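You operate a simulated robot arm through the tools that you are given. There is no shell and no other tool. Be economical: measure what you need, move in short steps, check, and stop when the job is done.

Carry out the task below with a simulated robot arm. There is one attempt and no reset: what you move stays moved.

## Task
Press the green seal plug into the bush on the seal press.
Fine: plug in its bore, yellow slide in, one push on the red ram, slide out; fingers clear of the die.
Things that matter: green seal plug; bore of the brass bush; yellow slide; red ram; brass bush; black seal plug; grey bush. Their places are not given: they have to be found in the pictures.

It is judged by the outcome, as a careful person would: the job done as asked, and still so three seconds after it is handed in. It fails if anything else is knocked over, pushed out of place, dropped, spilled or broken. Lids that push on must go on centred and level and be pressed home; caps that screw on are set level and turned clockwise until they are tight.

## Robot
A 7-joint arm with a two-finger parallel gripper, fixed in place. Base frame: the origin is at the foot of the arm, x ahead of it, y to its left, z up. Units: m, degrees, N and s.
Its first joint turns from -66.0 to 66.0 degrees. Payload 2.6 kg.
The tool frame sits at the grasp point between the pads (the TCP): z along the fingers, y along the line on which they close. The tips reach 0.03 m beyond it. Largest opening 0.094 m; finger width 0.028, thickness 0.01; the body of the gripper, 0.05 by 0.096 m, starts 0.055 m behind the TCP.
Orientation is that of the tool frame in the base frame, as a unit quaternion [x, y, z, w]. With the fingers straight down and closing along the base's y, the tool's x points along the base's -x, its y along +y and its z along -z.

## Interface
- The arm moves only by the tool move_arm. Its argument "series" is a list of rows, each an object (a shift or turn left out is 0, a gripper value left out holds the last) with "angular": the turn, a rotation vector about the tool's x, y, z in units of 6 degrees (1.0 is 6 degrees), a list of three; "dp": the shift along the tool's x, y, z in units of 40 mm (1.0 is 40 mm), a list of three; "hand": the finger opening in cm, from 0 to 9.4. In form: [{"angular": [wx, wy, wz], "dp": [tx, ty, tz], "hand": hand}, ...]. A call has 1 to 8 rows; each row shifts and turns the commanded pose from where the row before left it, along the tool's axes as they then stand. A call with a number of a shift or a turn outside -1 to 1 is refused whole. Each row takes 0.2 s and may step no farther than 0.05 m and 8.6 degrees from the row before; otherwise, or with a gripper value out of range, the whole call is refused. A pose out of reach is approached as far as the arm can. The call stops where the force on the tool passes 90 N (or 10 N more than at its start, if that is more) or the arm is blocked; 0.2 s more then pass. Each finger travels about 0.072 m/s and halts on what it meets, pressing with about 40 N; the grip force reading is that of the motor and also rises with nothing between the fingers. The clock runs only during rows and for 0.2 s after the last one: add rows that do not move to give the fingers time. The reply holds the time, the measured pose of the TCP, the force on the tool along the base axes, the opening and the grip force, in the units named above and with some noise.
- Cameras (640 x 400 px; columns grow to the right, rows downward): "scene" is fixed at [0.0329, 0.4257, 0.5773]; the picture's right is [-0.83, -0.56, 0.00], its down [-0.25, 0.37, -0.89] and it looks along [0.50, -0.74, -0.45] (base axes); focal length 260 px, centre (320, 200). "wrist" rides on the gripper at [-0.037, 0, -0.058] in the tool frame; the picture's right is [0.00, -1.00, 0.00], its down [0.97, 0.00, -0.24] and it looks along [0.24, 0.00, 0.97] (tool axes); focal length 218 px, centre (320, 200).
- get_image(camera): a new picture of that camera. The clock stands still meanwhile.
- locate(camera, pixels): for up to 12 pixels [column, row] of the newest picture of that camera ("zoom" is the newest enlarged one), the place [x, y, z] in the base frame of the surface seen there, good to about 0.002 m. The clock stands still meanwhile.
- zoom(camera, box): a new picture of the part [left, top, right, bottom] of that camera's present view, enlarged. The clock stands still meanwhile.
- job_done(): hands the job in; it is judged then, once.

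Keep the steps short. Do not move on a guess: measure, check each grasp and each placing, and mend mistakes. In all there are 80 turns and 46 pictures (those below and enlarged ones count). Leave the gripper open and the arm clear of the work at the hand-in unless told otherwise, and finish with a single line.

The tools are called as name(argument=value, ...) on one line, values as JSON. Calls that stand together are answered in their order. move_arm: Moves the arm, as the interface text tells. Its arguments: {"type":"object","properties":{"series":{"type":"array","items":{"type":"object","properties":{"angular":{"type":"array","items":{"type":"number"}},"dp":{"type":"array","items":{"type":"number"}},"hand":{"type":"number"}}}}},"required":["series"]} The other tools are called the same way: get_image (camera) takes a picture; locate (camera, pixels) gives the place of the surface under pixels of a picture; zoom (camera, box) takes an enlarged picture of a part of a camera's view; job_done () hands the job in.

At the start:

```text
time_s: 0.0
tool_pos: [0.2598, 0.1398, 0.4405]
tool_rot: [0.0, 1.0, 0.0, 0.0]
ft_force: [0.7, -1.0, -0.2]
finger_gap: 0.0939
finger_force: 0.1
```

scene: 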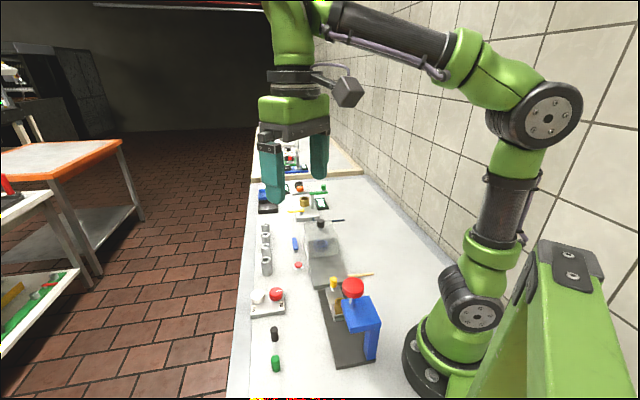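
wrist: 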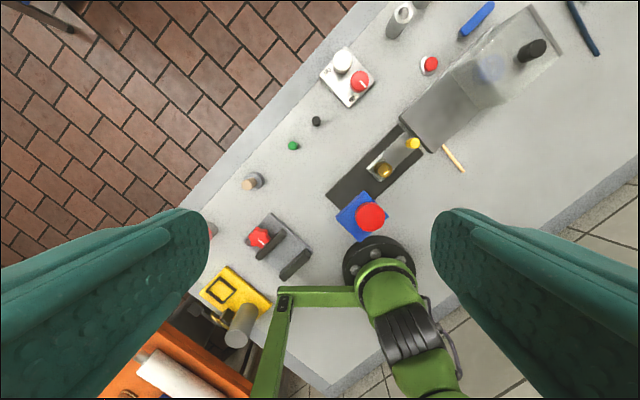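

I see the press (blue frame, red ram) near scene (350,320), and the green plug near (276,363). I'll enlarge both areas.

zoom(camera="scene", box=[240, 260, 400, 380])

zoom(camera="wrist", box=[260, 80, 480, 250])

```text
3.33 times, centred on (320, 320) of scene
```

zoom: 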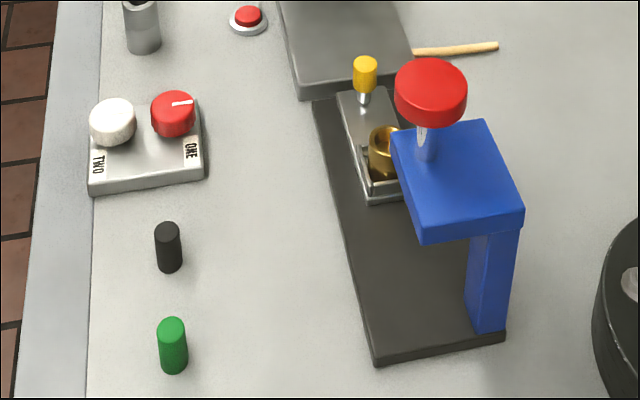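

```text
2.35 times, centred on (370, 165) of wrist
```

zoom: 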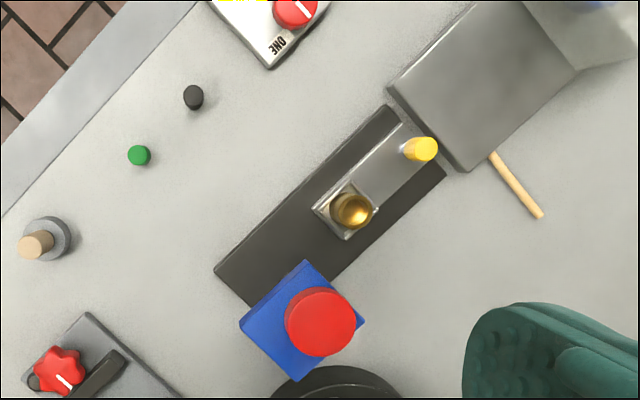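

Now I'll locate the plug, bush, slide knob, ram and base plate points in both enlarged views; first the wrist one (newest).

locate(camera="zoom", pixels=[[139, 155], [193, 95], [350, 210], [352, 192], [420, 149], [320, 322], [262, 318], [305, 262], [216, 270], [388, 106], [315, 209], [405, 125]])

locate(camera="wrist", pixels=[[252, 181], [290, 145], [316, 121], [342, 60], [361, 80], [430, 63], [450, 155], [440, 110], [375, 262], [235, 290], [260, 237], [290, 265]])

zoom(camera="scene", box=[305, 265, 395, 375])

```text
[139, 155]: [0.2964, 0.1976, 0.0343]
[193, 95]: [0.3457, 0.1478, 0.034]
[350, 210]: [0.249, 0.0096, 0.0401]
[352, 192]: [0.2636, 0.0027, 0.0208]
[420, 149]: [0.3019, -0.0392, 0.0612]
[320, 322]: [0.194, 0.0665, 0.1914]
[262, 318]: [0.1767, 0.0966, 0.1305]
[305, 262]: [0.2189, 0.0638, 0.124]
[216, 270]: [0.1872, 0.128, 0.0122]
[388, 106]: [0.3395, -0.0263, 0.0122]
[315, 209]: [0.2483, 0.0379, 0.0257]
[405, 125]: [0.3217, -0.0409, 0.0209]
```

```text
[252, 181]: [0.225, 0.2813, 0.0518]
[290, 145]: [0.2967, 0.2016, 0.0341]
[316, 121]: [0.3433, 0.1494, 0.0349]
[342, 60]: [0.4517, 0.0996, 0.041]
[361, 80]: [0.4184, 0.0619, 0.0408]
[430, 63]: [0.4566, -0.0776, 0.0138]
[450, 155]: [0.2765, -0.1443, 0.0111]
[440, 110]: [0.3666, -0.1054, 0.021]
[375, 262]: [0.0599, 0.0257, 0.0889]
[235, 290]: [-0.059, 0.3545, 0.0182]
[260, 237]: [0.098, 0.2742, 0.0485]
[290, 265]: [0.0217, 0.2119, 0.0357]
```

```text
3.64 times, centred on (350, 320) of scene
```

zoom: 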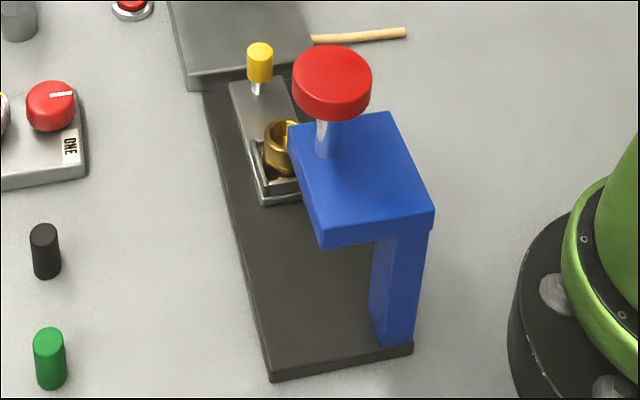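

The table lies at z≈0. Both cameras agree on this, and the press line runs along (0.707,-0.707). Green plug is at about (0.297,0.199), the bush at (0.25,0.01) and the ram at (0.194,0.067). First I turn the tool 45° so the fingers close across the press line, and come down to z≈0.28.

move_arm(series=[{"angular": [0, 0, 1], "dp": [0, 0, 0.5]}, {"angular": [0, 0, 1], "dp": [0, 0, 0.5]}, {"angular": [0, 0, 1], "dp": [0, 0, 0.5]}, {"angular": [0, 0, 1], "dp": [0, 0, 0.5]}, {"angular": [0, 0, 1], "dp": [0, 0, 0.5]}, {"angular": [0, 0, 1], "dp": [0, 0, 0.5]}, {"angular": [0, 0, 1], "dp": [0, 0, 0.5]}, {"angular": [0, 0, 0.5], "dp": [0, 0, 0.5]}])

```text
time_s: 1.8
tool_pos: [0.2611, 0.1428, 0.2804]
tool_rot: [0.383, 0.924, 0.0, 0.0]
ft_force: [0.3, -0.1, -0.1]
finger_gap: 0.094
finger_force: 0.0
```

The tool x axis is now (-0.707,0.707) and y is (0.707,0.707), as planned. Next, a wrist picture.

get_image(camera="wrist")

```text
40 pictures are left
```

wrist: 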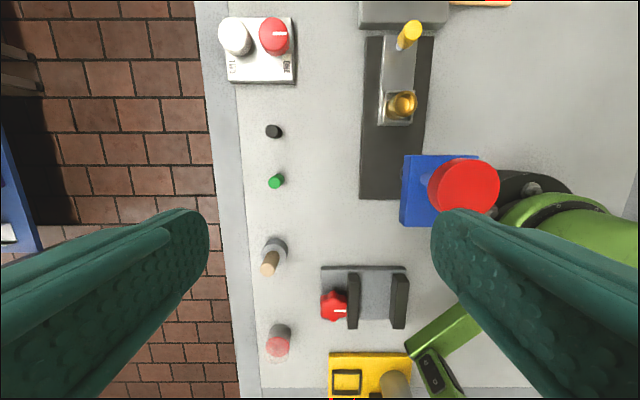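

zoom(camera="wrist", box=[240, 110, 320, 200])

locate(camera="wrist", pixels=[[279, 178], [273, 180], [275, 128], [400, 108], [390, 105], [405, 36], [412, 25], [300, 180], [463, 183], [393, 97], [380, 124], [412, 124]])

zoom(camera="wrist", box=[350, 10, 450, 140])

```text
4.44 times, centred on (280, 155) of wrist
```

zoom: 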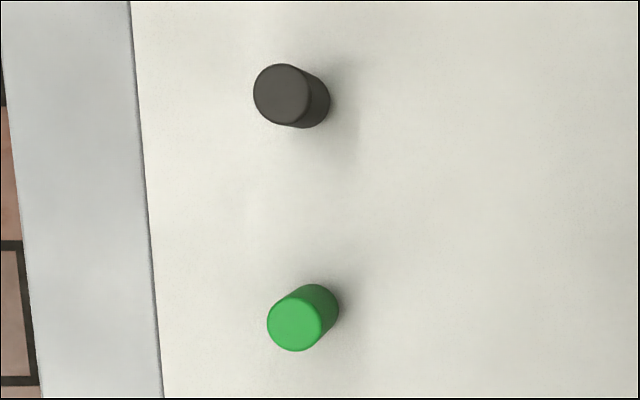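

```text
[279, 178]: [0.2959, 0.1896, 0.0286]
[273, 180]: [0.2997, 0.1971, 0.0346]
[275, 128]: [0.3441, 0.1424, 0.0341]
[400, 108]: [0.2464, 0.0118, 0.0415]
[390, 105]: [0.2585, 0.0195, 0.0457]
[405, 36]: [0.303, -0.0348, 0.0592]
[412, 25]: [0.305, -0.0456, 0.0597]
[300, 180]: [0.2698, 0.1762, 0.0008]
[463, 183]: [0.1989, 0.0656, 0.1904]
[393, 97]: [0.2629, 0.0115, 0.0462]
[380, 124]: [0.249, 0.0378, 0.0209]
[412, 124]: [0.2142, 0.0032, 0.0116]
```

```text
3.08 times, centred on (400, 75) of wrist
```

zoom: 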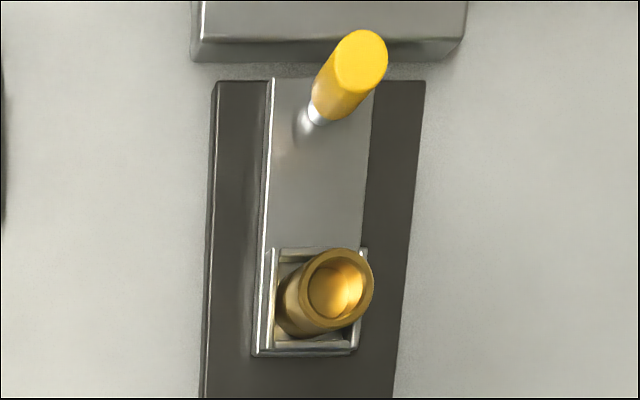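

The table is at z≈0.001. The plug's top is about 17 mm across, its height 34 mm, centred near (0.299,0.197). I move above it to z≈0.15.

move_arm(series=[{"dp": [0.07, 0.406, 0.81]}, {"dp": [0.07, 0.406, 0.81]}, {"dp": [0.07, 0.406, 0.81]}, {"dp": [0.07, 0.406, 0.81]}])

zoom(camera="wrist", box=[240, 120, 400, 220])

```text
time_s: 2.8
tool_pos: [0.2976, 0.1967, 0.1506]
tool_rot: [0.382, 0.924, -0.001, 0.0]
ft_force: [0.3, -0.4, -1.0]
finger_gap: 0.094
finger_force: 0.0
```

```text
4.00 times, centred on (320, 170) of wrist
```

zoom: 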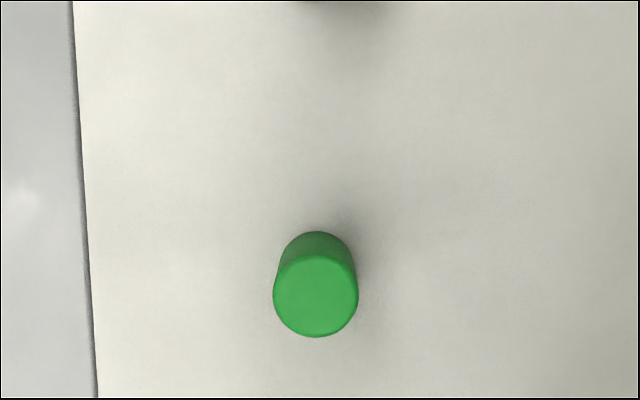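

The plug top is at pixel (319,194), which puts it within about 1 mm of the tool axis. I descend to TCP z≈0.052 (tips at 0.022) to hold only the upper 12 mm, leaving the lower part free to enter the bore.

move_arm(series=[{"dp": [0.027, 0.02, 0.82], "hand": 5}, {"dp": [0, 0, 0.82]}, {"dp": [0, 0, 0.82]}, {}])

move_arm(series=[{"hand": 1.2}, {}, {}, {}])

get_image(camera="wrist")

```text
time_s: 3.8
tool_pos: [0.2957, 0.197, 0.054]
tool_rot: [0.384, 0.923, 0.0, 0.0]
ft_force: [-0.3, -0.1, -0.8]
finger_gap: 0.0499
finger_force: 0.0
```

```text
time_s: 4.8
tool_pos: [0.2963, 0.1965, 0.055]
tool_rot: [0.383, 0.924, 0.0, 0.0]
ft_force: [-0.4, -0.5, 0.3]
finger_gap: 0.0147
finger_force: 31.9
```

```text
36 pictures are left
```

wrist: 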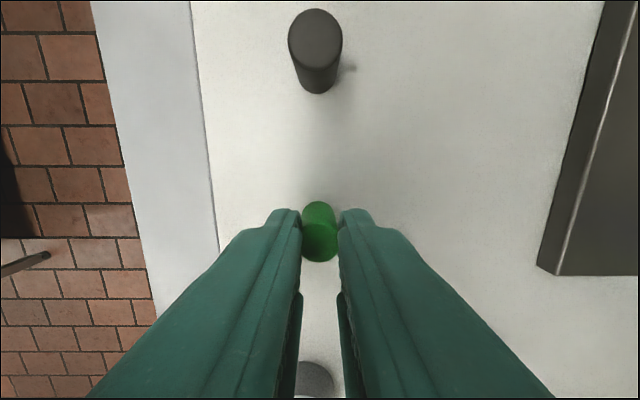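

The gap stopped at 14.7 mm with 32 N, so the plug is held. I lift it straight up to z≈0.2 and check it.

move_arm(series=[{"dp": [0, 0, -0.5]}, {"dp": [0, 0, -1]}, {"dp": [0, 0, -1]}, {"dp": [0, 0, -1]}, {"dp": [-0.25, 0, -0.15]}, {"dp": [-0.8, 0, 0]}, {"dp": [-0.8, 0, 0]}, {"dp": [-0.65, 0, 0]}])

get_image(camera="wrist")

```text
time_s: 6.6
tool_pos: [0.3685, 0.1263, 0.1989]
tool_rot: [0.382, 0.924, 0.0, 0.0]
ft_force: [-0.3, 1.2, -0.1]
finger_gap: 0.0147
finger_force: 32.5
```

```text
35 pictures are left
```

wrist: 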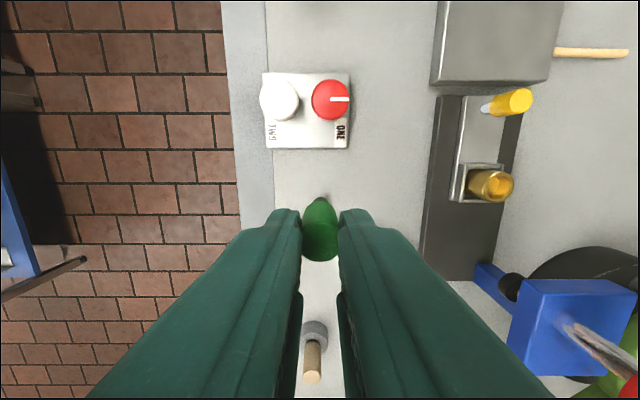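

The plug hangs straight between the pads. I go across toward the bush, stopping about 30 mm short, to measure the bush unobstructed.

move_arm(series=[{"dp": [0, -0.844, 0]}, {"dp": [0, -0.844, 0]}, {"dp": [0, -0.844, 0]}, {"dp": [0, -0.844, 0]}, {}])

zoom(camera="wrist", box=[280, 130, 400, 220])

```text
time_s: 7.8
tool_pos: [0.272, 0.0265, 0.1982]
tool_rot: [0.383, 0.924, 0.0, 0.0]
ft_force: [0.0, -0.1, 0.2]
finger_gap: 0.0154
finger_force: 14.0
```

```text
4.44 times, centred on (340, 175) of wrist
```

zoom: 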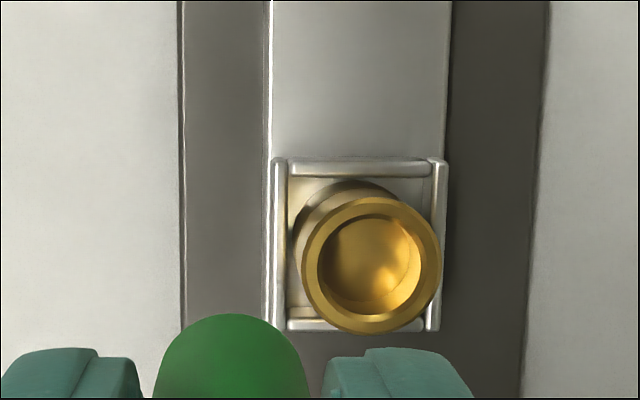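

Grip force reads a little lower (14 N, gap 15.4 mm), so I'll tighten the command on the next move. First I locate rim points of the bush; the rim is centred near zoom (372,266).

locate(camera="zoom", pixels=[[310, 266], [435, 266], [372, 203], [372, 330], [370, 240], [350, 250], [300, 215], [355, 150], [230, 360], [225, 100], [400, 80], [278, 250]])

move_arm(series=[{"hand": 0.5}, {}, {}])

```text
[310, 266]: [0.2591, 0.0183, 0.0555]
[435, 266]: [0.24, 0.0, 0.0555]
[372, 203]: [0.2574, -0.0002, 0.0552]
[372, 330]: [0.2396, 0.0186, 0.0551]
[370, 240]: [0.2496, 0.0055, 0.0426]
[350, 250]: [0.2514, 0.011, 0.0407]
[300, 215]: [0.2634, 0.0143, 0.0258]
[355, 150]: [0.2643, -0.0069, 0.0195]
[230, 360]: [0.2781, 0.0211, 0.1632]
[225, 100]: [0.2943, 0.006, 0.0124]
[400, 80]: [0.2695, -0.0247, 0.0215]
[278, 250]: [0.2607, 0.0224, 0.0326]
```

```text
time_s: 8.6
tool_pos: [0.273, 0.0273, 0.1987]
tool_rot: [0.383, 0.924, -0.001, 0.0]
ft_force: [0.6, 1.0, 0.2]
finger_gap: 0.0121
finger_force: 40.2
```

The rim top is at z≈0.055, bore floor ≈0.041, and bush centre ≈(0.249,0.009). The gap reading dropped to 12 mm, so I check the plug.

zoom(camera="wrist", box=[260, 150, 400, 280])

zoom(camera="scene", box=[270, 200, 400, 340])

```text
3.08 times, centred on (330, 215) of wrist
```

zoom: 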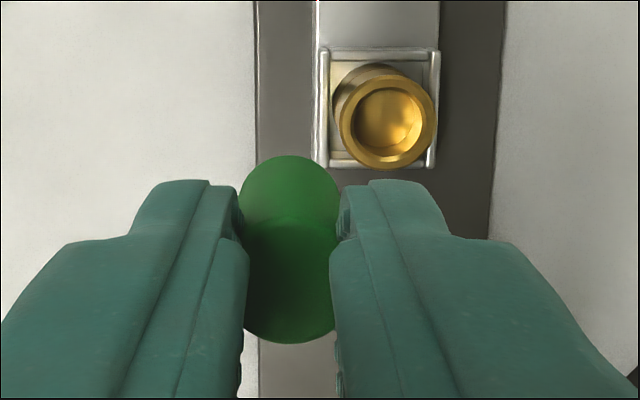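

```text
2.86 times, centred on (335, 270) of scene
```

zoom: 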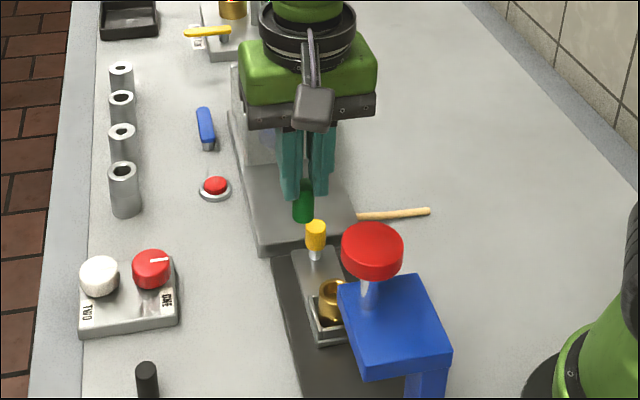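

The plug is still upright and centred between the pads (axis within 0.5 mm). The rim at pixel (351.7,189.8) means a shift of +3 mm in tool x and -29.7 mm in tool y. I shift first, then go down until the plug bottom is about 12 mm above the rim.

move_arm(series=[{"dp": [0.08, -0.7425, 0]}, {}, {"dp": [0, 0, 0.9]}, {"dp": [0, 0, 0.95]}, {}])

zoom(camera="wrist", box=[260, 150, 380, 270])

zoom(camera="scene", box=[300, 240, 390, 330])

```text
time_s: 9.8
tool_pos: [0.2503, 0.0112, 0.1252]
tool_rot: [0.383, 0.924, 0.0, 0.0]
ft_force: [0.1, -0.5, -0.5]
finger_gap: 0.0118
finger_force: 40.3
```

```text
3.33 times, centred on (320, 210) of wrist
```

zoom: 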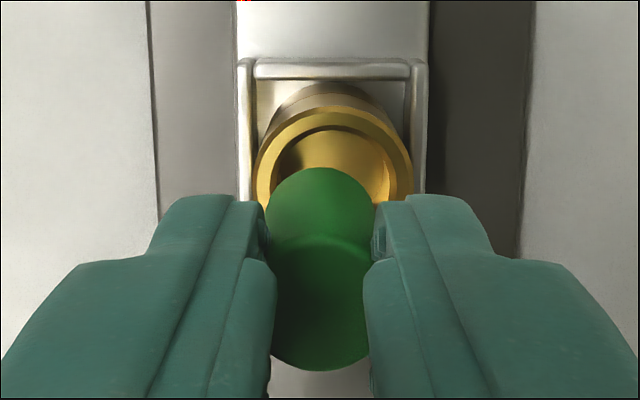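

```text
4.44 times, centred on (345, 285) of scene
```

zoom: 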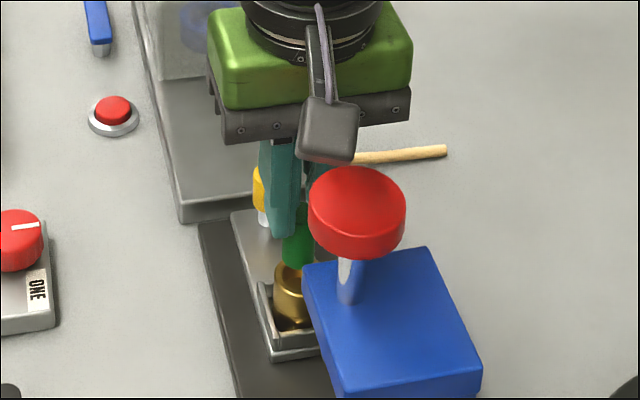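

The plug lines up with the bore. However, the scene view shows the box on the gripper side hanging near the red ram, so I measure the clearance before going lower.

locate(camera="zoom", pixels=[[325, 160], [303, 155], [345, 160], [358, 110], [325, 110], [355, 200], [355, 170], [312, 215], [400, 205], [292, 250], [375, 255], [335, 125]])

```text
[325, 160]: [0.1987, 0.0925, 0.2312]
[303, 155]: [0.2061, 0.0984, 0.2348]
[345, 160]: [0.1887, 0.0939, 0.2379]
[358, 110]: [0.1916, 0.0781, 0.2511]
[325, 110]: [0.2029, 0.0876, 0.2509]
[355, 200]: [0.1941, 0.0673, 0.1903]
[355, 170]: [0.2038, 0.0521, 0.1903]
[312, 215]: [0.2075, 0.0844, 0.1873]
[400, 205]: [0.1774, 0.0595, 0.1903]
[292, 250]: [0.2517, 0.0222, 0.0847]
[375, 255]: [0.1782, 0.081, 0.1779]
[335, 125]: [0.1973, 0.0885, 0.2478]
```

The box hangs about 0.092–0.1 m above the TCP and over the ram (ram top z 0.190). At full insertion it would touch the ram. So I lift and turn the tool 180° to put the box on the knob side.

move_arm(series=[{"dp": [0, 0, -1]}, {"dp": [0, 0, -1], "angular": [0, 0, -1]}, {"angular": [0, 0, -1]}, {"angular": [0, 0, -1]}, {"angular": [0, 0, -1]}, {"angular": [0, 0, -1]}, {"angular": [0, 0, -1]}, {"angular": [0, 0, -1]}])

move_arm(series=[{"angular": [0, 0, -1]}, {"angular": [0, 0, -1]}, {"angular": [0, 0, -1]}, {"angular": [0, 0, -1]}, {"angular": [0, 0, -1]}, {"angular": [0, 0, -1]}, {"angular": [0, 0, -1]}, {"angular": [0, 0, -1]}])

move_arm(series=[{"angular": [0, 0, -1]}, {"angular": [0, 0, -1]}, {"angular": [0, 0, -1]}, {"angular": [0, 0, -1]}, {"angular": [0, 0, -1]}, {"angular": [0, 0, -1]}, {"angular": [0, 0, -1]}, {"angular": [0, 0, -1]}])

move_arm(series=[{"angular": [0, 0, -1]}, {"angular": [0, 0, -1]}, {"angular": [0, 0, -1]}, {"angular": [0, 0, -1]}, {"angular": [0, 0, -1]}, {"angular": [0, 0, -1]}, {"angular": [0, 0, -1]}, {}])

```text
time_s: 11.6
tool_pos: [0.2496, 0.0109, 0.2052]
tool_rot: [0.025, 1.0, 0.0, 0.0]
ft_force: [0.1, -0.8, -0.3]
finger_gap: 0.0121
finger_force: 40.2
```

```text
time_s: 13.4
tool_pos: [0.2515, 0.0115, 0.2042]
tool_rot: [-0.384, 0.923, -0.001, 0.0]
ft_force: [-0.2, 0.1, 0.7]
finger_gap: 0.0123
finger_force: 39.8
```

```text
time_s: 15.2
tool_pos: [0.2508, 0.0116, 0.2046]
tool_rot: [0.726, -0.688, 0.0, 0.001]
ft_force: [0.3, -0.3, 0.3]
finger_gap: 0.0116
finger_force: 40.0
```

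```text
time_s: 17.0
tool_pos: [0.2493, 0.0108, 0.2043]
tool_rot: [0.924, -0.382, 0.001, 0.0]
ft_force: [0.3, -0.5, -0.7]
finger_gap: 0.0118
finger_force: 39.2
```

The turn is complete; tool x is now (0.707,-0.707) and y is (-0.707,-0.707). I check the view over the bush.

zoom(camera="wrist", box=[250, 130, 390, 270])

get_image(camera="scene")

```text
2.86 times, centred on (320, 200) of wrist
```

zoom: 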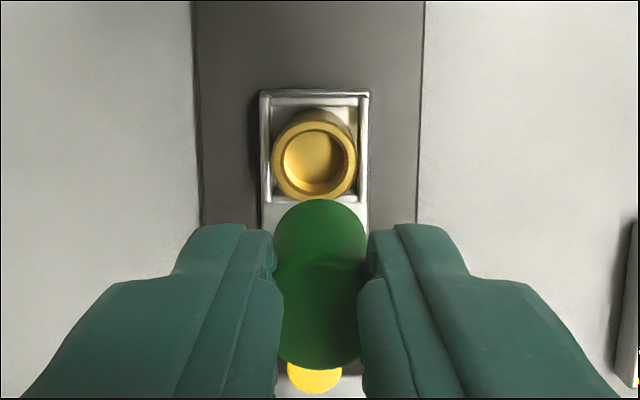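

```text
28 pictures are left
```

scene: 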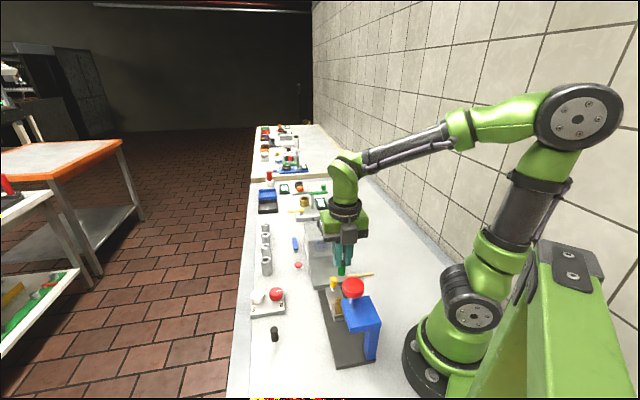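

The bush appears 2 mm off along tool y in both orientations, while the tool-x offsets cancel out. So I correct +2.1 mm in y. First I look closer at where the side box is now.

move_arm(series=[{"dp": [0, 0.053, 0]}, {}])

zoom(camera="scene", box=[300, 200, 400, 320])

```text
time_s: 17.6
tool_pos: [0.248, 0.0095, 0.2045]
tool_rot: [0.924, -0.382, 0.001, 0.0]
ft_force: [-1.2, 0.3, 0.0]
finger_gap: 0.0119
finger_force: 39.7
```

```text
3.33 times, centred on (350, 260) of scene
```

zoom: 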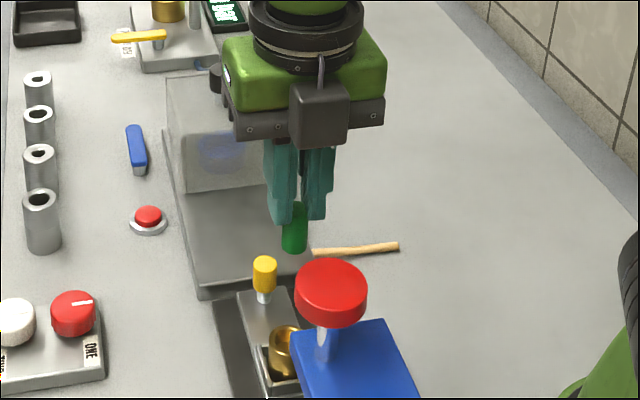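

locate(camera="zoom", pixels=[[315, 140], [295, 125], [340, 138], [320, 88], [330, 290], [320, 110], [215, 80], [250, 135], [360, 120], [295, 250]])

```text
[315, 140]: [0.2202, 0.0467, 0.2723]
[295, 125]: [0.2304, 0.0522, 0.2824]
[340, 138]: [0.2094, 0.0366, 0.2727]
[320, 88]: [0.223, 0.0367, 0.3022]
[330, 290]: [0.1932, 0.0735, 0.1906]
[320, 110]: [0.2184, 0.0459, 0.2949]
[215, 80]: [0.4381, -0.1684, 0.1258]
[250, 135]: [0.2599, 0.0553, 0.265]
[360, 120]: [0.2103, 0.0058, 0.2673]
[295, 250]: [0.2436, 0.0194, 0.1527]
```

The box now facing the ram sits at press coordinate 0.122, and the ram's edge is at 0.112. That leaves about 10 mm of side clearance, which is enough for a straight descent. I lower to just above the rim.

move_arm(series=[{"dp": [0, 0, 0.7]}, {"dp": [0, 0, 0.7]}, {"dp": [0, 0, 0.7]}, {"dp": [0, 0, 0.2]}, {}])

zoom(camera="wrist", box=[260, 130, 380, 250])

zoom(camera="scene", box=[310, 240, 380, 320])

```text
time_s: 18.8
tool_pos: [0.249, 0.0085, 0.1132]
tool_rot: [0.924, -0.383, 0.001, 0.001]
ft_force: [0.1, 0.0, -1.2]
finger_gap: 0.012
finger_force: 40.2
```

```text
3.33 times, centred on (320, 190) of wrist
```

zoom: 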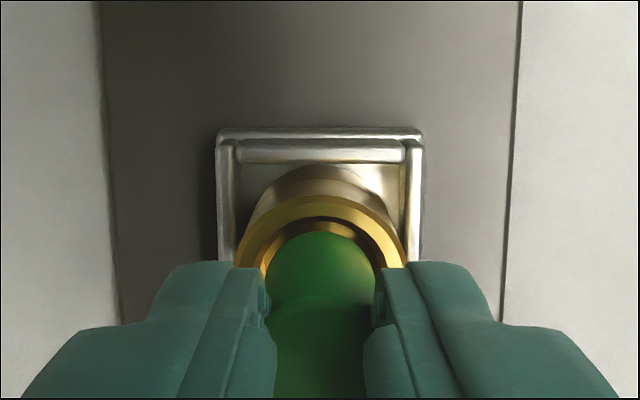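

```text
5.00 times, centred on (345, 280) of scene
```

zoom: 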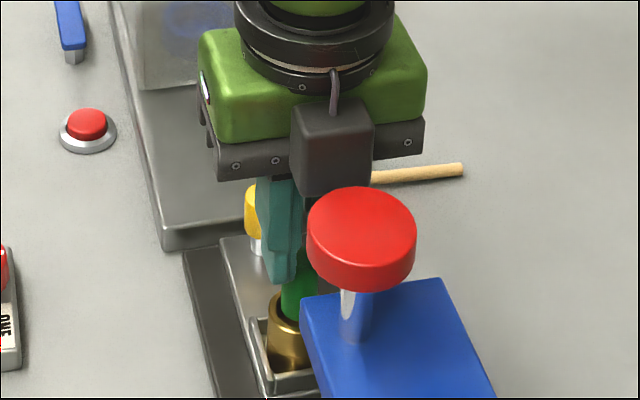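

The plug is centred over the bore (plug column 320, bush column 321). I lower in small steps and watch the force.

move_arm(series=[{"dp": [0, 0, 0.1]}, {"dp": [0, 0, 0.1]}, {"dp": [0, 0, 0.05]}])

zoom(camera="wrist", box=[260, 130, 380, 250])

```text
time_s: 19.6
tool_pos: [0.2469, 0.0097, 0.1031]
tool_rot: [0.924, -0.383, 0.0, 0.0]
ft_force: [0.8, 0.2, 0.4]
finger_gap: 0.0119
finger_force: 40.1
```

```text
3.33 times, centred on (320, 190) of wrist
```

zoom: 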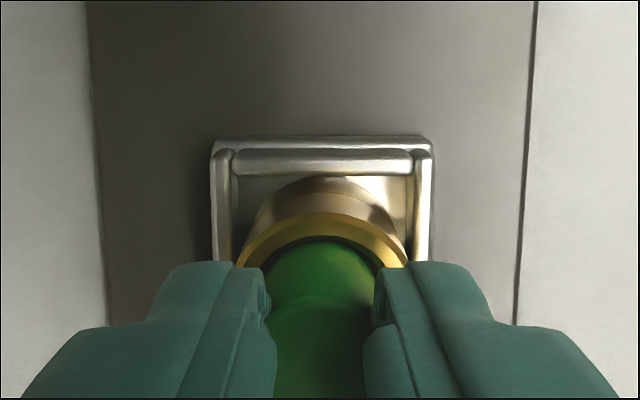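

The plug has entered about 6 mm with no resistance. I continue in 2 mm rows until there is a slight contact.

move_arm(series=[{"dp": [0, 0, 0.05]}, {"dp": [0, 0, 0.05]}])

move_arm(series=[{"dp": [0, 0, 0.05]}, {"dp": [0, 0, 0.03]}])

```text
time_s: 20.2
tool_pos: [0.2479, 0.0083, 0.0996]
tool_rot: [0.924, -0.382, 0.0, 0.0]
ft_force: [0.0, -0.4, 0.6]
finger_gap: 0.0118
finger_force: 40.1
```

```text
time_s: 20.8
tool_pos: [0.2485, 0.0096, 0.097]
tool_rot: [0.924, -0.383, 0.001, -0.002]
ft_force: [-6.4, 2.6, 42.7]
finger_gap: 0.0119
finger_force: 40.0
```

There is contact at 43 N with TCP z≈0.097, so the plug sits at its starting depth. I ease back 1 mm, then open the fingers modestly.

move_arm(series=[{"dp": [0, 0, -0.03]}, {}])

zoom(camera="scene", box=[310, 240, 380, 320])

```text
time_s: 21.4
tool_pos: [0.2465, 0.009, 0.0969]
tool_rot: [0.924, -0.383, 0.0, 0.0]
ft_force: [2.4, 0.1, 23.1]
finger_gap: 0.0118
finger_force: 39.6
```

```text
5.00 times, centred on (345, 280) of scene
```

zoom: 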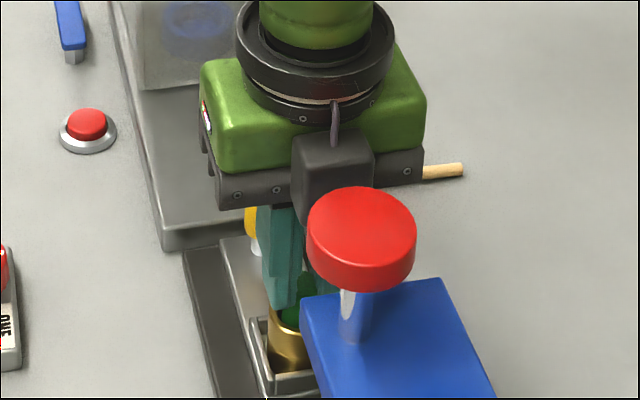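

The plug stands upright in the bush. I open to 3.5 cm and rise straight up.

move_arm(series=[{"dp": [0, 0, -0.02]}, {"hand": 3.5}, {}, {}])

move_arm(series=[{"dp": [0, 0, -0.3]}, {"dp": [0, 0, -0.8]}, {"dp": [0, 0, -0.8]}, {"dp": [0, 0, -0.8]}, {}])

zoom(camera="wrist", box=[230, 100, 410, 250])

zoom(camera="scene", box=[310, 240, 390, 340])

```text
time_s: 22.4
tool_pos: [0.2465, 0.009, 0.0998]
tool_rot: [0.924, -0.382, -0.001, -0.001]
ft_force: [-0.2, -0.3, 0.5]
finger_gap: 0.0348
finger_force: 0.0
```

```text
time_s: 23.6
tool_pos: [0.246, 0.0079, 0.2056]
tool_rot: [0.924, -0.382, 0.0, 0.0]
ft_force: [0.3, 0.5, -0.6]
finger_gap: 0.035
finger_force: 0.0
```

```text
2.67 times, centred on (320, 175) of wrist
```

zoom: 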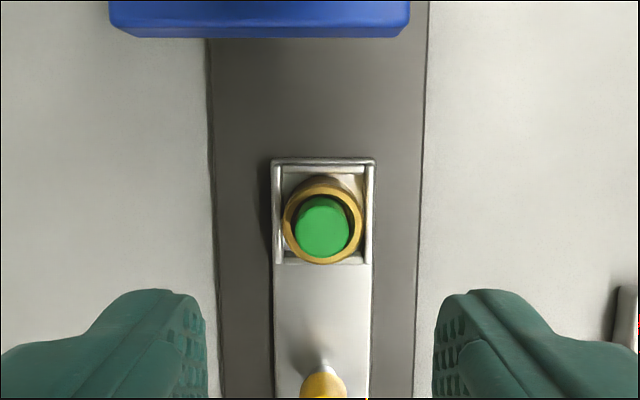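

```text
4.00 times, centred on (350, 290) of scene
```

zoom: 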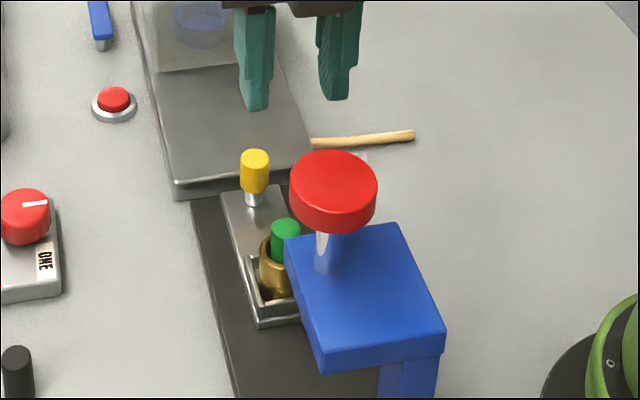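

The plug stands upright in the brass bush, its bottom inside the bore, and the fingers are clear. For the slide, both gripper boxes should face sideways, so I turn the tool back 90°.

move_arm(series=[{"angular": [0, 0, 1]}, {"angular": [0, 0, 1]}, {"angular": [0, 0, 1]}, {"angular": [0, 0, 1]}, {"angular": [0, 0, 1]}, {"angular": [0, 0, 1]}, {"angular": [0, 0, 1]}, {"angular": [0, 0, 1]}])

move_arm(series=[{"angular": [0, 0, 1]}, {"angular": [0, 0, 1]}, {"angular": [0, 0, 1]}, {"angular": [0, 0, 1]}, {"angular": [0, 0, 1]}, {"angular": [0, 0, 1]}, {"angular": [0, 0, 1]}, {}])

get_image(camera="wrist")

```text
time_s: 25.4
tool_pos: [0.2471, 0.0097, 0.2048]
tool_rot: [-0.688, 0.726, 0.0, -0.001]
ft_force: [-0.1, 0.2, -0.4]
finger_gap: 0.0351
finger_force: 0.1
```

```text
time_s: 27.2
tool_pos: [0.248, 0.0097, 0.2054]
tool_rot: [-0.382, 0.924, 0.0, 0.0]
ft_force: [0.4, 0.0, 0.3]
finger_gap: 0.0348
finger_force: 0.0
```

```text
20 pictures are left
```

wrist: 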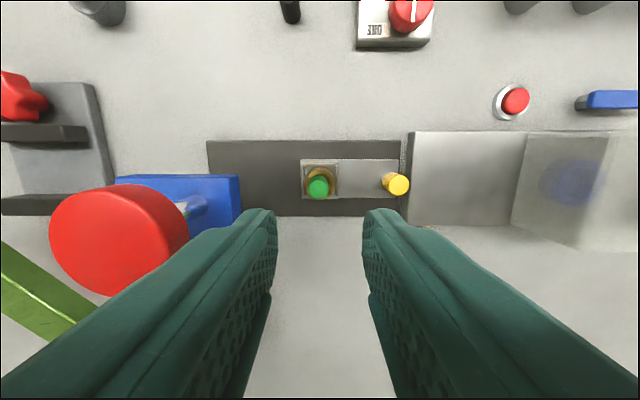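

Image right is now the slide-out direction. I locate the knob, the plug top, the steel plate edge, and the clear case.

locate(camera="wrist", pixels=[[397, 183], [390, 177], [386, 185], [318, 187], [411, 180], [512, 225], [527, 140], [540, 190], [240, 200], [395, 163], [300, 165], [450, 180]])

zoom(camera="wrist", box=[280, 130, 440, 230])

```text
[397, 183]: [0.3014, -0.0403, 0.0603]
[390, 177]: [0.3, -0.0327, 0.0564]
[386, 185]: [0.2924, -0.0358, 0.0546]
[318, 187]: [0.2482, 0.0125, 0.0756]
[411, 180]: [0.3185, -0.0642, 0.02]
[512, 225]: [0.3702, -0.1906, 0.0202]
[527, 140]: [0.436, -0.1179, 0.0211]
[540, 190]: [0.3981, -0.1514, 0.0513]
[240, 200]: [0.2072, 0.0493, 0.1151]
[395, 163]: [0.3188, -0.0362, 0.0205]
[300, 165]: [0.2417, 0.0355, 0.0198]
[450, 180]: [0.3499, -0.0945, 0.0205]
```

```text
4.00 times, centred on (360, 180) of wrist
```

zoom: 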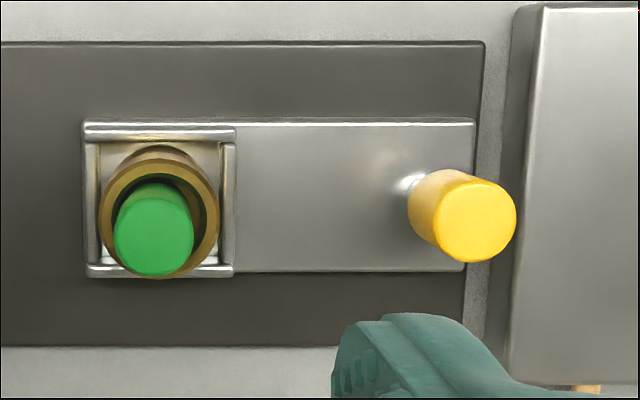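

Knob centre is at press coordinate u≈0.2425, radius 9.5 mm, top z 0.060. The plate edge is at u 0.27 (z 0.02) and the clear case at u≈0.40. I close the fingers, move to u≈0.277 behind the knob and lower partway.

move_arm(series=[{"dp": [0, -0.68, 0], "hand": 0}, {"dp": [0, -0.68, 0]}, {"dp": [0, -0.68, 0]}, {"dp": [0, -0.68, 0]}, {}, {"dp": [0, 0, 0.7]}, {"dp": [0, 0, 0.7]}, {}])

get_image(camera="wrist")

```text
time_s: 29.0
tool_pos: [0.3276, -0.0669, 0.1503]
tool_rot: [-0.381, 0.924, -0.001, 0.0]
ft_force: [0.0, 0.0, -0.3]
finger_gap: 0.0
finger_force: 33.0
```

```text
18 pictures are left
```

wrist: 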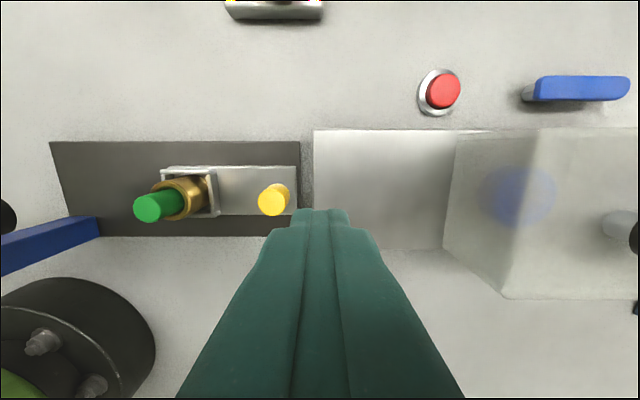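

The finger tips are behind the knob with ~14 mm to spare. I lower to TCP z≈0.066.

move_arm(series=[{"dp": [0, 0, 0.7]}, {"dp": [0, 0, 0.7]}, {"dp": [0, 0, 0.7]}, {}])

move_arm(series=[{"dp": [0, 0.2, 0]}, {"dp": [0, 0.2, 0]}, {"dp": [0, 0.1, 0]}, {"dp": [0, 0.1, 0]}, {}])

get_image(camera="wrist")

```text
time_s: 30.0
tool_pos: [0.3234, -0.0649, 0.0641]
tool_rot: [-0.383, 0.924, 0.0, 0.0]
ft_force: [-0.8, 0.4, 0.2]
finger_gap: 0.0
finger_force: 32.6
```

```text
time_s: 31.2
tool_pos: [0.3085, -0.0507, 0.0651]
tool_rot: [-0.384, 0.923, 0.001, -0.001]
ft_force: [-0.2, -0.3, 0.4]
finger_gap: 0.0
finger_force: 33.3
```

```text
17 pictures are left
```

wrist: 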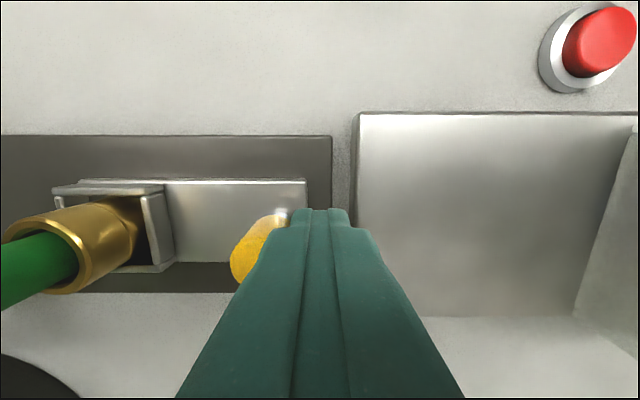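

The knob is in contact and the slide has begun moving with little force. I keep pushing in 8 mm rows.

move_arm(series=[{"dp": [0, 0.2, 0]}, {"dp": [0, 0.2, 0]}, {"dp": [0, 0.2, 0]}, {"dp": [0, 0.2, 0]}, {"dp": [0, 0.2, 0]}, {"dp": [0, 0.2, 0]}, {"dp": [0, 0.2, 0]}, {}])

zoom(camera="scene", box=[300, 240, 400, 370])

```text
time_s: 33.0
tool_pos: [0.2689, -0.0103, 0.0651]
tool_rot: [-0.382, 0.924, 0.0, -0.001]
ft_force: [-0.3, 0.2, 0.6]
finger_gap: 0.0
finger_force: 33.3
```

```text
3.08 times, centred on (350, 305) of scene
```

zoom: 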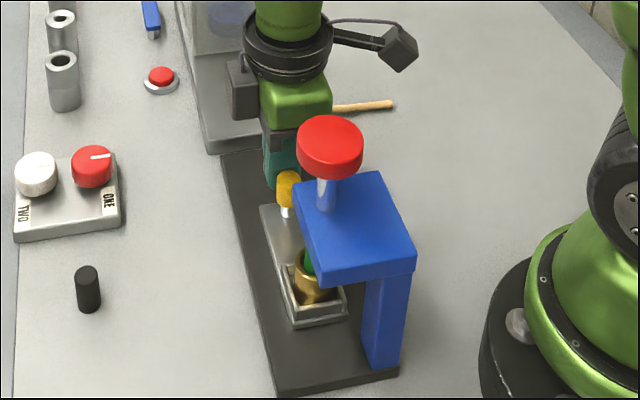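

The slide is nearly under the head, with about 15 mm to go. I push in small rows until it meets its stop.

move_arm(series=[{"dp": [0, 0.1, 0]}, {"dp": [0, 0.1, 0]}, {"dp": [0, 0.08, 0]}, {"dp": [0, 0.05, 0]}])

```text
time_s: 34.0
tool_pos: [0.2598, -0.001, 0.0662]
tool_rot: [-0.384, 0.924, 0.0, 0.0]
ft_force: [0.8, -2.5, -0.3]
finger_gap: 0.0
finger_force: 33.6
```

move_arm(series=[{"dp": [0, 0.05, 0]}, {"dp": [0, 0.05, 0]}])

```text
time_s: 34.6
tool_pos: [0.2579, 0.0013, 0.0666]
tool_rot: [-0.382, 0.924, -0.002, 0.002]
ft_force: [15.6, -28.5, -11.4]
finger_gap: 0.0
finger_force: 32.8
```

The force rose to about 32 N at u≈0.181, which matches the expected end stop (0.183). I back off, rise clear, and check the press.

move_arm(series=[{"dp": [0, -0.2, 0]}, {"dp": [0, -0.4, 0]}, {"dp": [0, 0, -0.8]}, {"dp": [0, 0, -0.8]}, {"dp": [0, 0, -0.8]}, {"dp": [0, 0, -0.8]}, {"dp": [0, 0, -0.8]}, {}])

zoom(camera="scene", box=[310, 265, 390, 365])

get_image(camera="wrist")

```text
time_s: 36.4
tool_pos: [0.2709, -0.0159, 0.2247]
tool_rot: [-0.382, 0.924, 0.0, 0.0]
ft_force: [-0.2, -0.3, -0.8]
finger_gap: 0.0
finger_force: 33.3
```

```text
4.00 times, centred on (350, 315) of scene
```

zoom: 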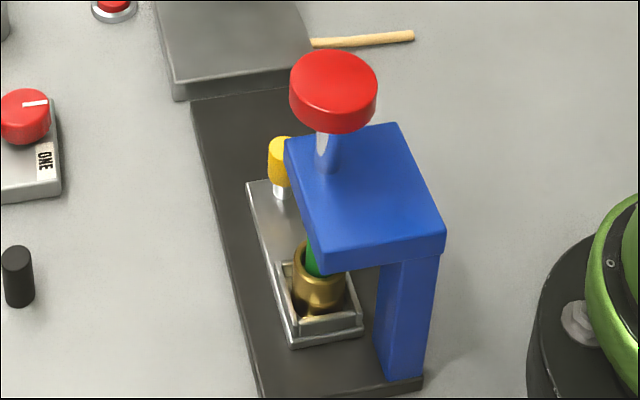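

```text
14 pictures are left
```

wrist: 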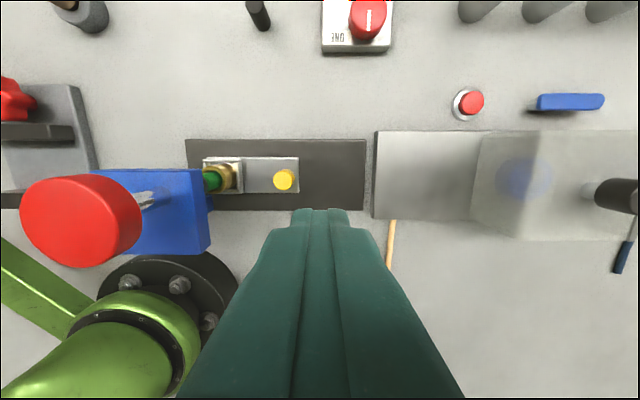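

I verify positions: the ram axis (rod base and knob) against the bush and the plug.

locate(camera="wrist", pixels=[[285, 181], [211, 181], [233, 170], [157, 195], [80, 222], [150, 205], [242, 170], [240, 165], [24, 205], [140, 225], [80, 175], [90, 267]])

locate(camera="zoom", pixels=[[320, 285], [296, 262], [327, 165], [312, 262], [300, 245], [333, 85], [278, 145], [290, 82], [377, 85], [333, 50], [345, 200], [330, 118]])

```text
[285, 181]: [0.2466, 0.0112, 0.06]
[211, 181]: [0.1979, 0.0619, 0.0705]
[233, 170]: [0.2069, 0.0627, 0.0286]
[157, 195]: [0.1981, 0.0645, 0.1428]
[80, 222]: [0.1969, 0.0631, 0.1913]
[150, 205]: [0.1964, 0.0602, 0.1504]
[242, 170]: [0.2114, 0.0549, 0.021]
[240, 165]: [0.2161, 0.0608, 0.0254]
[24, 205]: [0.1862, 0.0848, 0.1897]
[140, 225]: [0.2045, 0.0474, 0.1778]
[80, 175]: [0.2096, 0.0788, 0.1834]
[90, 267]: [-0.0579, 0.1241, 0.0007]
```

```text
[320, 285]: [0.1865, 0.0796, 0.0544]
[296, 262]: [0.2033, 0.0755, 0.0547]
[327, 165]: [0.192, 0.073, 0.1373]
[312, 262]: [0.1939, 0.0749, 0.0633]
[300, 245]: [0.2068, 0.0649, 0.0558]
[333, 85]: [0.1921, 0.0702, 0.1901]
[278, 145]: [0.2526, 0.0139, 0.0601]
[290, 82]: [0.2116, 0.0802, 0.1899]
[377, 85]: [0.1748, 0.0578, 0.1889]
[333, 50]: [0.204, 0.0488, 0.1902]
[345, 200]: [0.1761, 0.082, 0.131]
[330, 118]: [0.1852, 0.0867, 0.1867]
```

The bush centre (0.194,0.068) lies under the ram axis (0.194,0.068), and the plug stands upright. Before going over the ram, I rise and turn -45° so the side box stays clear of the arm's own column.

move_arm(series=[{"angular": [0, 0, -1], "dp": [0, 0, -0.5]}, {"angular": [0, 0, -1], "dp": [0, 0, -0.5]}, {"angular": [0, 0, -1]}, {"angular": [0, 0, -1]}, {"angular": [0, 0, -1]}, {"angular": [0, 0, -1]}, {"angular": [0, 0, -1]}, {"angular": [0, 0, -0.5]}])

```text
time_s: 38.2
tool_pos: [0.2749, -0.0161, 0.2665]
tool_rot: [0.707, -0.707, -0.001, -0.001]
ft_force: [-0.1, -0.4, 1.0]
finger_gap: 0.0001
finger_force: 33.0
```

Tool x is now -y and tool y is -x. I move over the ram at (0.194,0.0685), tips 45 mm above it.

move_arm(series=[{"dp": [-0.525, 0.5, 0]}, {"dp": [-0.525, 0.5, 0]}, {"dp": [-0.525, 0.5, 0]}, {"dp": [-0.54, 0.5, 0]}, {}])

get_image(camera="wrist")

get_image(camera="scene")

```text
time_s: 39.4
tool_pos: [0.1942, 0.0695, 0.2653]
tool_rot: [0.707, -0.707, 0.0, 0.0]
ft_force: [0.1, 0.0, -0.2]
finger_gap: 0.0003
finger_force: 32.1
```

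```text
13 pictures are left
```

wrist: 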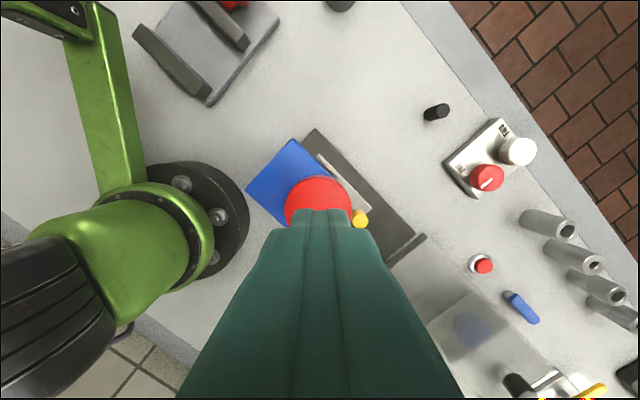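

```text
12 pictures are left
```

scene: 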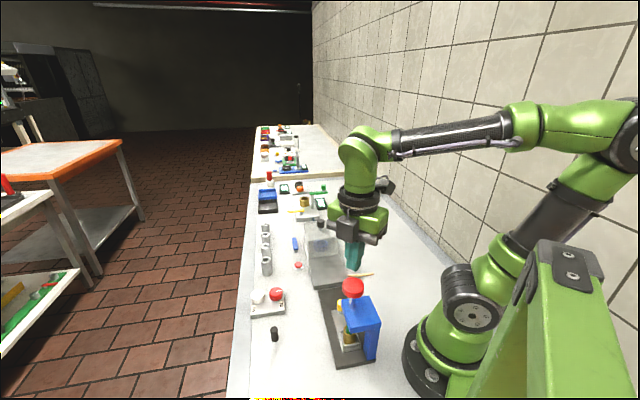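

The closed fingers are centred over the red ram (column ~318). I lower to just above it, then push once, slowly.

move_arm(series=[{"dp": [0, 0, 0.5]}, {"dp": [0, 0, 0.45]}, {"dp": [0, 0, 0.1]}, {"dp": [0, 0, 0.1]}, {"dp": [0, 0, 0.1]}, {"dp": [0, 0, 0.1]}])

```text
time_s: 40.8
tool_pos: [0.1926, 0.0692, 0.2118]
tool_rot: [-0.707, 0.707, -0.001, 0.0]
ft_force: [-0.3, 1.0, 9.0]
finger_gap: 0.0
finger_force: 33.0
```

Contact with a light spring force of 9 N, ram moving. I continue the same push.

move_arm(series=[{"dp": [0, 0, 0.1]}, {"dp": [0, 0, 0.1]}, {"dp": [0, 0, 0.1]}, {"dp": [0, 0, 0.1]}, {"dp": [0, 0, 0.1]}])

```text
time_s: 41.6
tool_pos: [0.1936, 0.07, 0.2073]
tool_rot: [-0.705, 0.709, -0.001, 0.003]
ft_force: [-12.9, -7.1, 27.5]
finger_gap: 0.0001
finger_force: 32.5
stopped in row 3: the force on the tool passed its limit (the readings are from after the stop); the commanded pose is now the measured one
```

The push stopped at over 90 N with the ram down about 13 mm. Without lifting, I look at the plug under the head.

zoom(camera="scene", box=[315, 270, 385, 360])

```text
4.44 times, centred on (350, 315) of scene
```

zoom: 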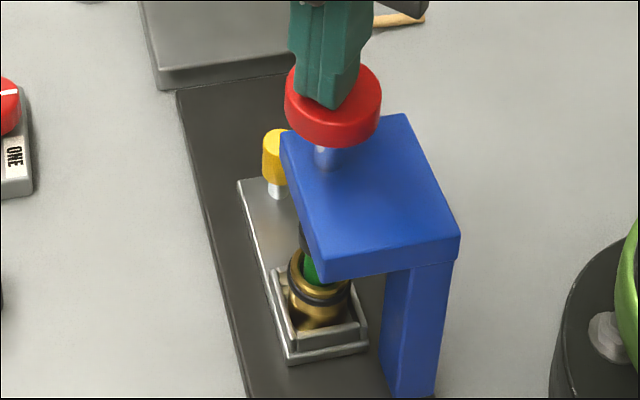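

locate(camera="zoom", pixels=[[303, 240], [305, 252], [310, 270], [300, 265], [318, 290], [320, 300], [320, 315], [333, 120], [370, 100], [335, 135]])

```text
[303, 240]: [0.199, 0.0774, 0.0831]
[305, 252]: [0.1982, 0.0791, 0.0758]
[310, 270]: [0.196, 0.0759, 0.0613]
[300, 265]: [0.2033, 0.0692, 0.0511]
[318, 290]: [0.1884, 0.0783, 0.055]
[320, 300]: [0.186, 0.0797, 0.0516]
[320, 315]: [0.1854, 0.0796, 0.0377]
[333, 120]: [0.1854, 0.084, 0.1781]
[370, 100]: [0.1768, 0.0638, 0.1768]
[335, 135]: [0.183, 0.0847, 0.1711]
```

The ram face (z≈0.078) has only just met the plug top (≈0.076), and the rim is at 0.055. So the plug is not yet pressed, and I continue the same stroke in finer rows.

move_arm(series=[{"dp": [0, 0, 0.03]}, {"dp": [0, 0, 0.03]}, {"dp": [0, 0, 0.03]}, {"dp": [0, 0, 0.03]}, {"dp": [0, 0, 0.03]}, {"dp": [0, 0, 0.03]}, {"dp": [0, 0, 0.03]}, {"dp": [0, 0, 0.03]}])

```text
time_s: 42.3
tool_pos: [0.1936, 0.069, 0.207]
tool_rot: [-0.703, 0.711, -0.001, 0.006]
ft_force: [-14.3, -7.9, 28.9]
finger_gap: 0.0
finger_force: 33.5
stopped in row 3: the force on the tool passed its limit (the readings are from after the stop); the commanded pose is now the measured one
```

It stops at the same place with some sideways force. I look very closely at the plug and ram contact.

zoom(camera="scene", box=[335, 310, 365, 350])

```text
10.00 times, centred on (350, 330) of scene
```

zoom: 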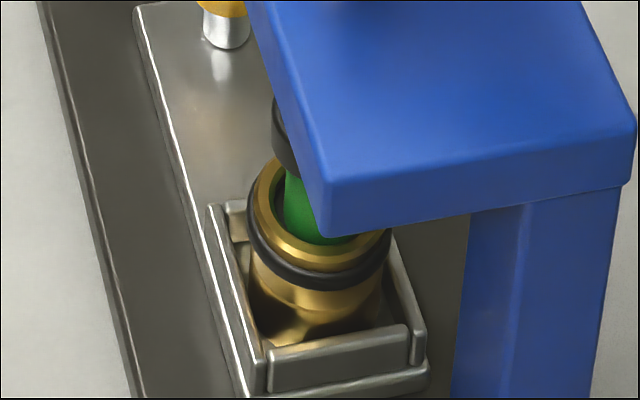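

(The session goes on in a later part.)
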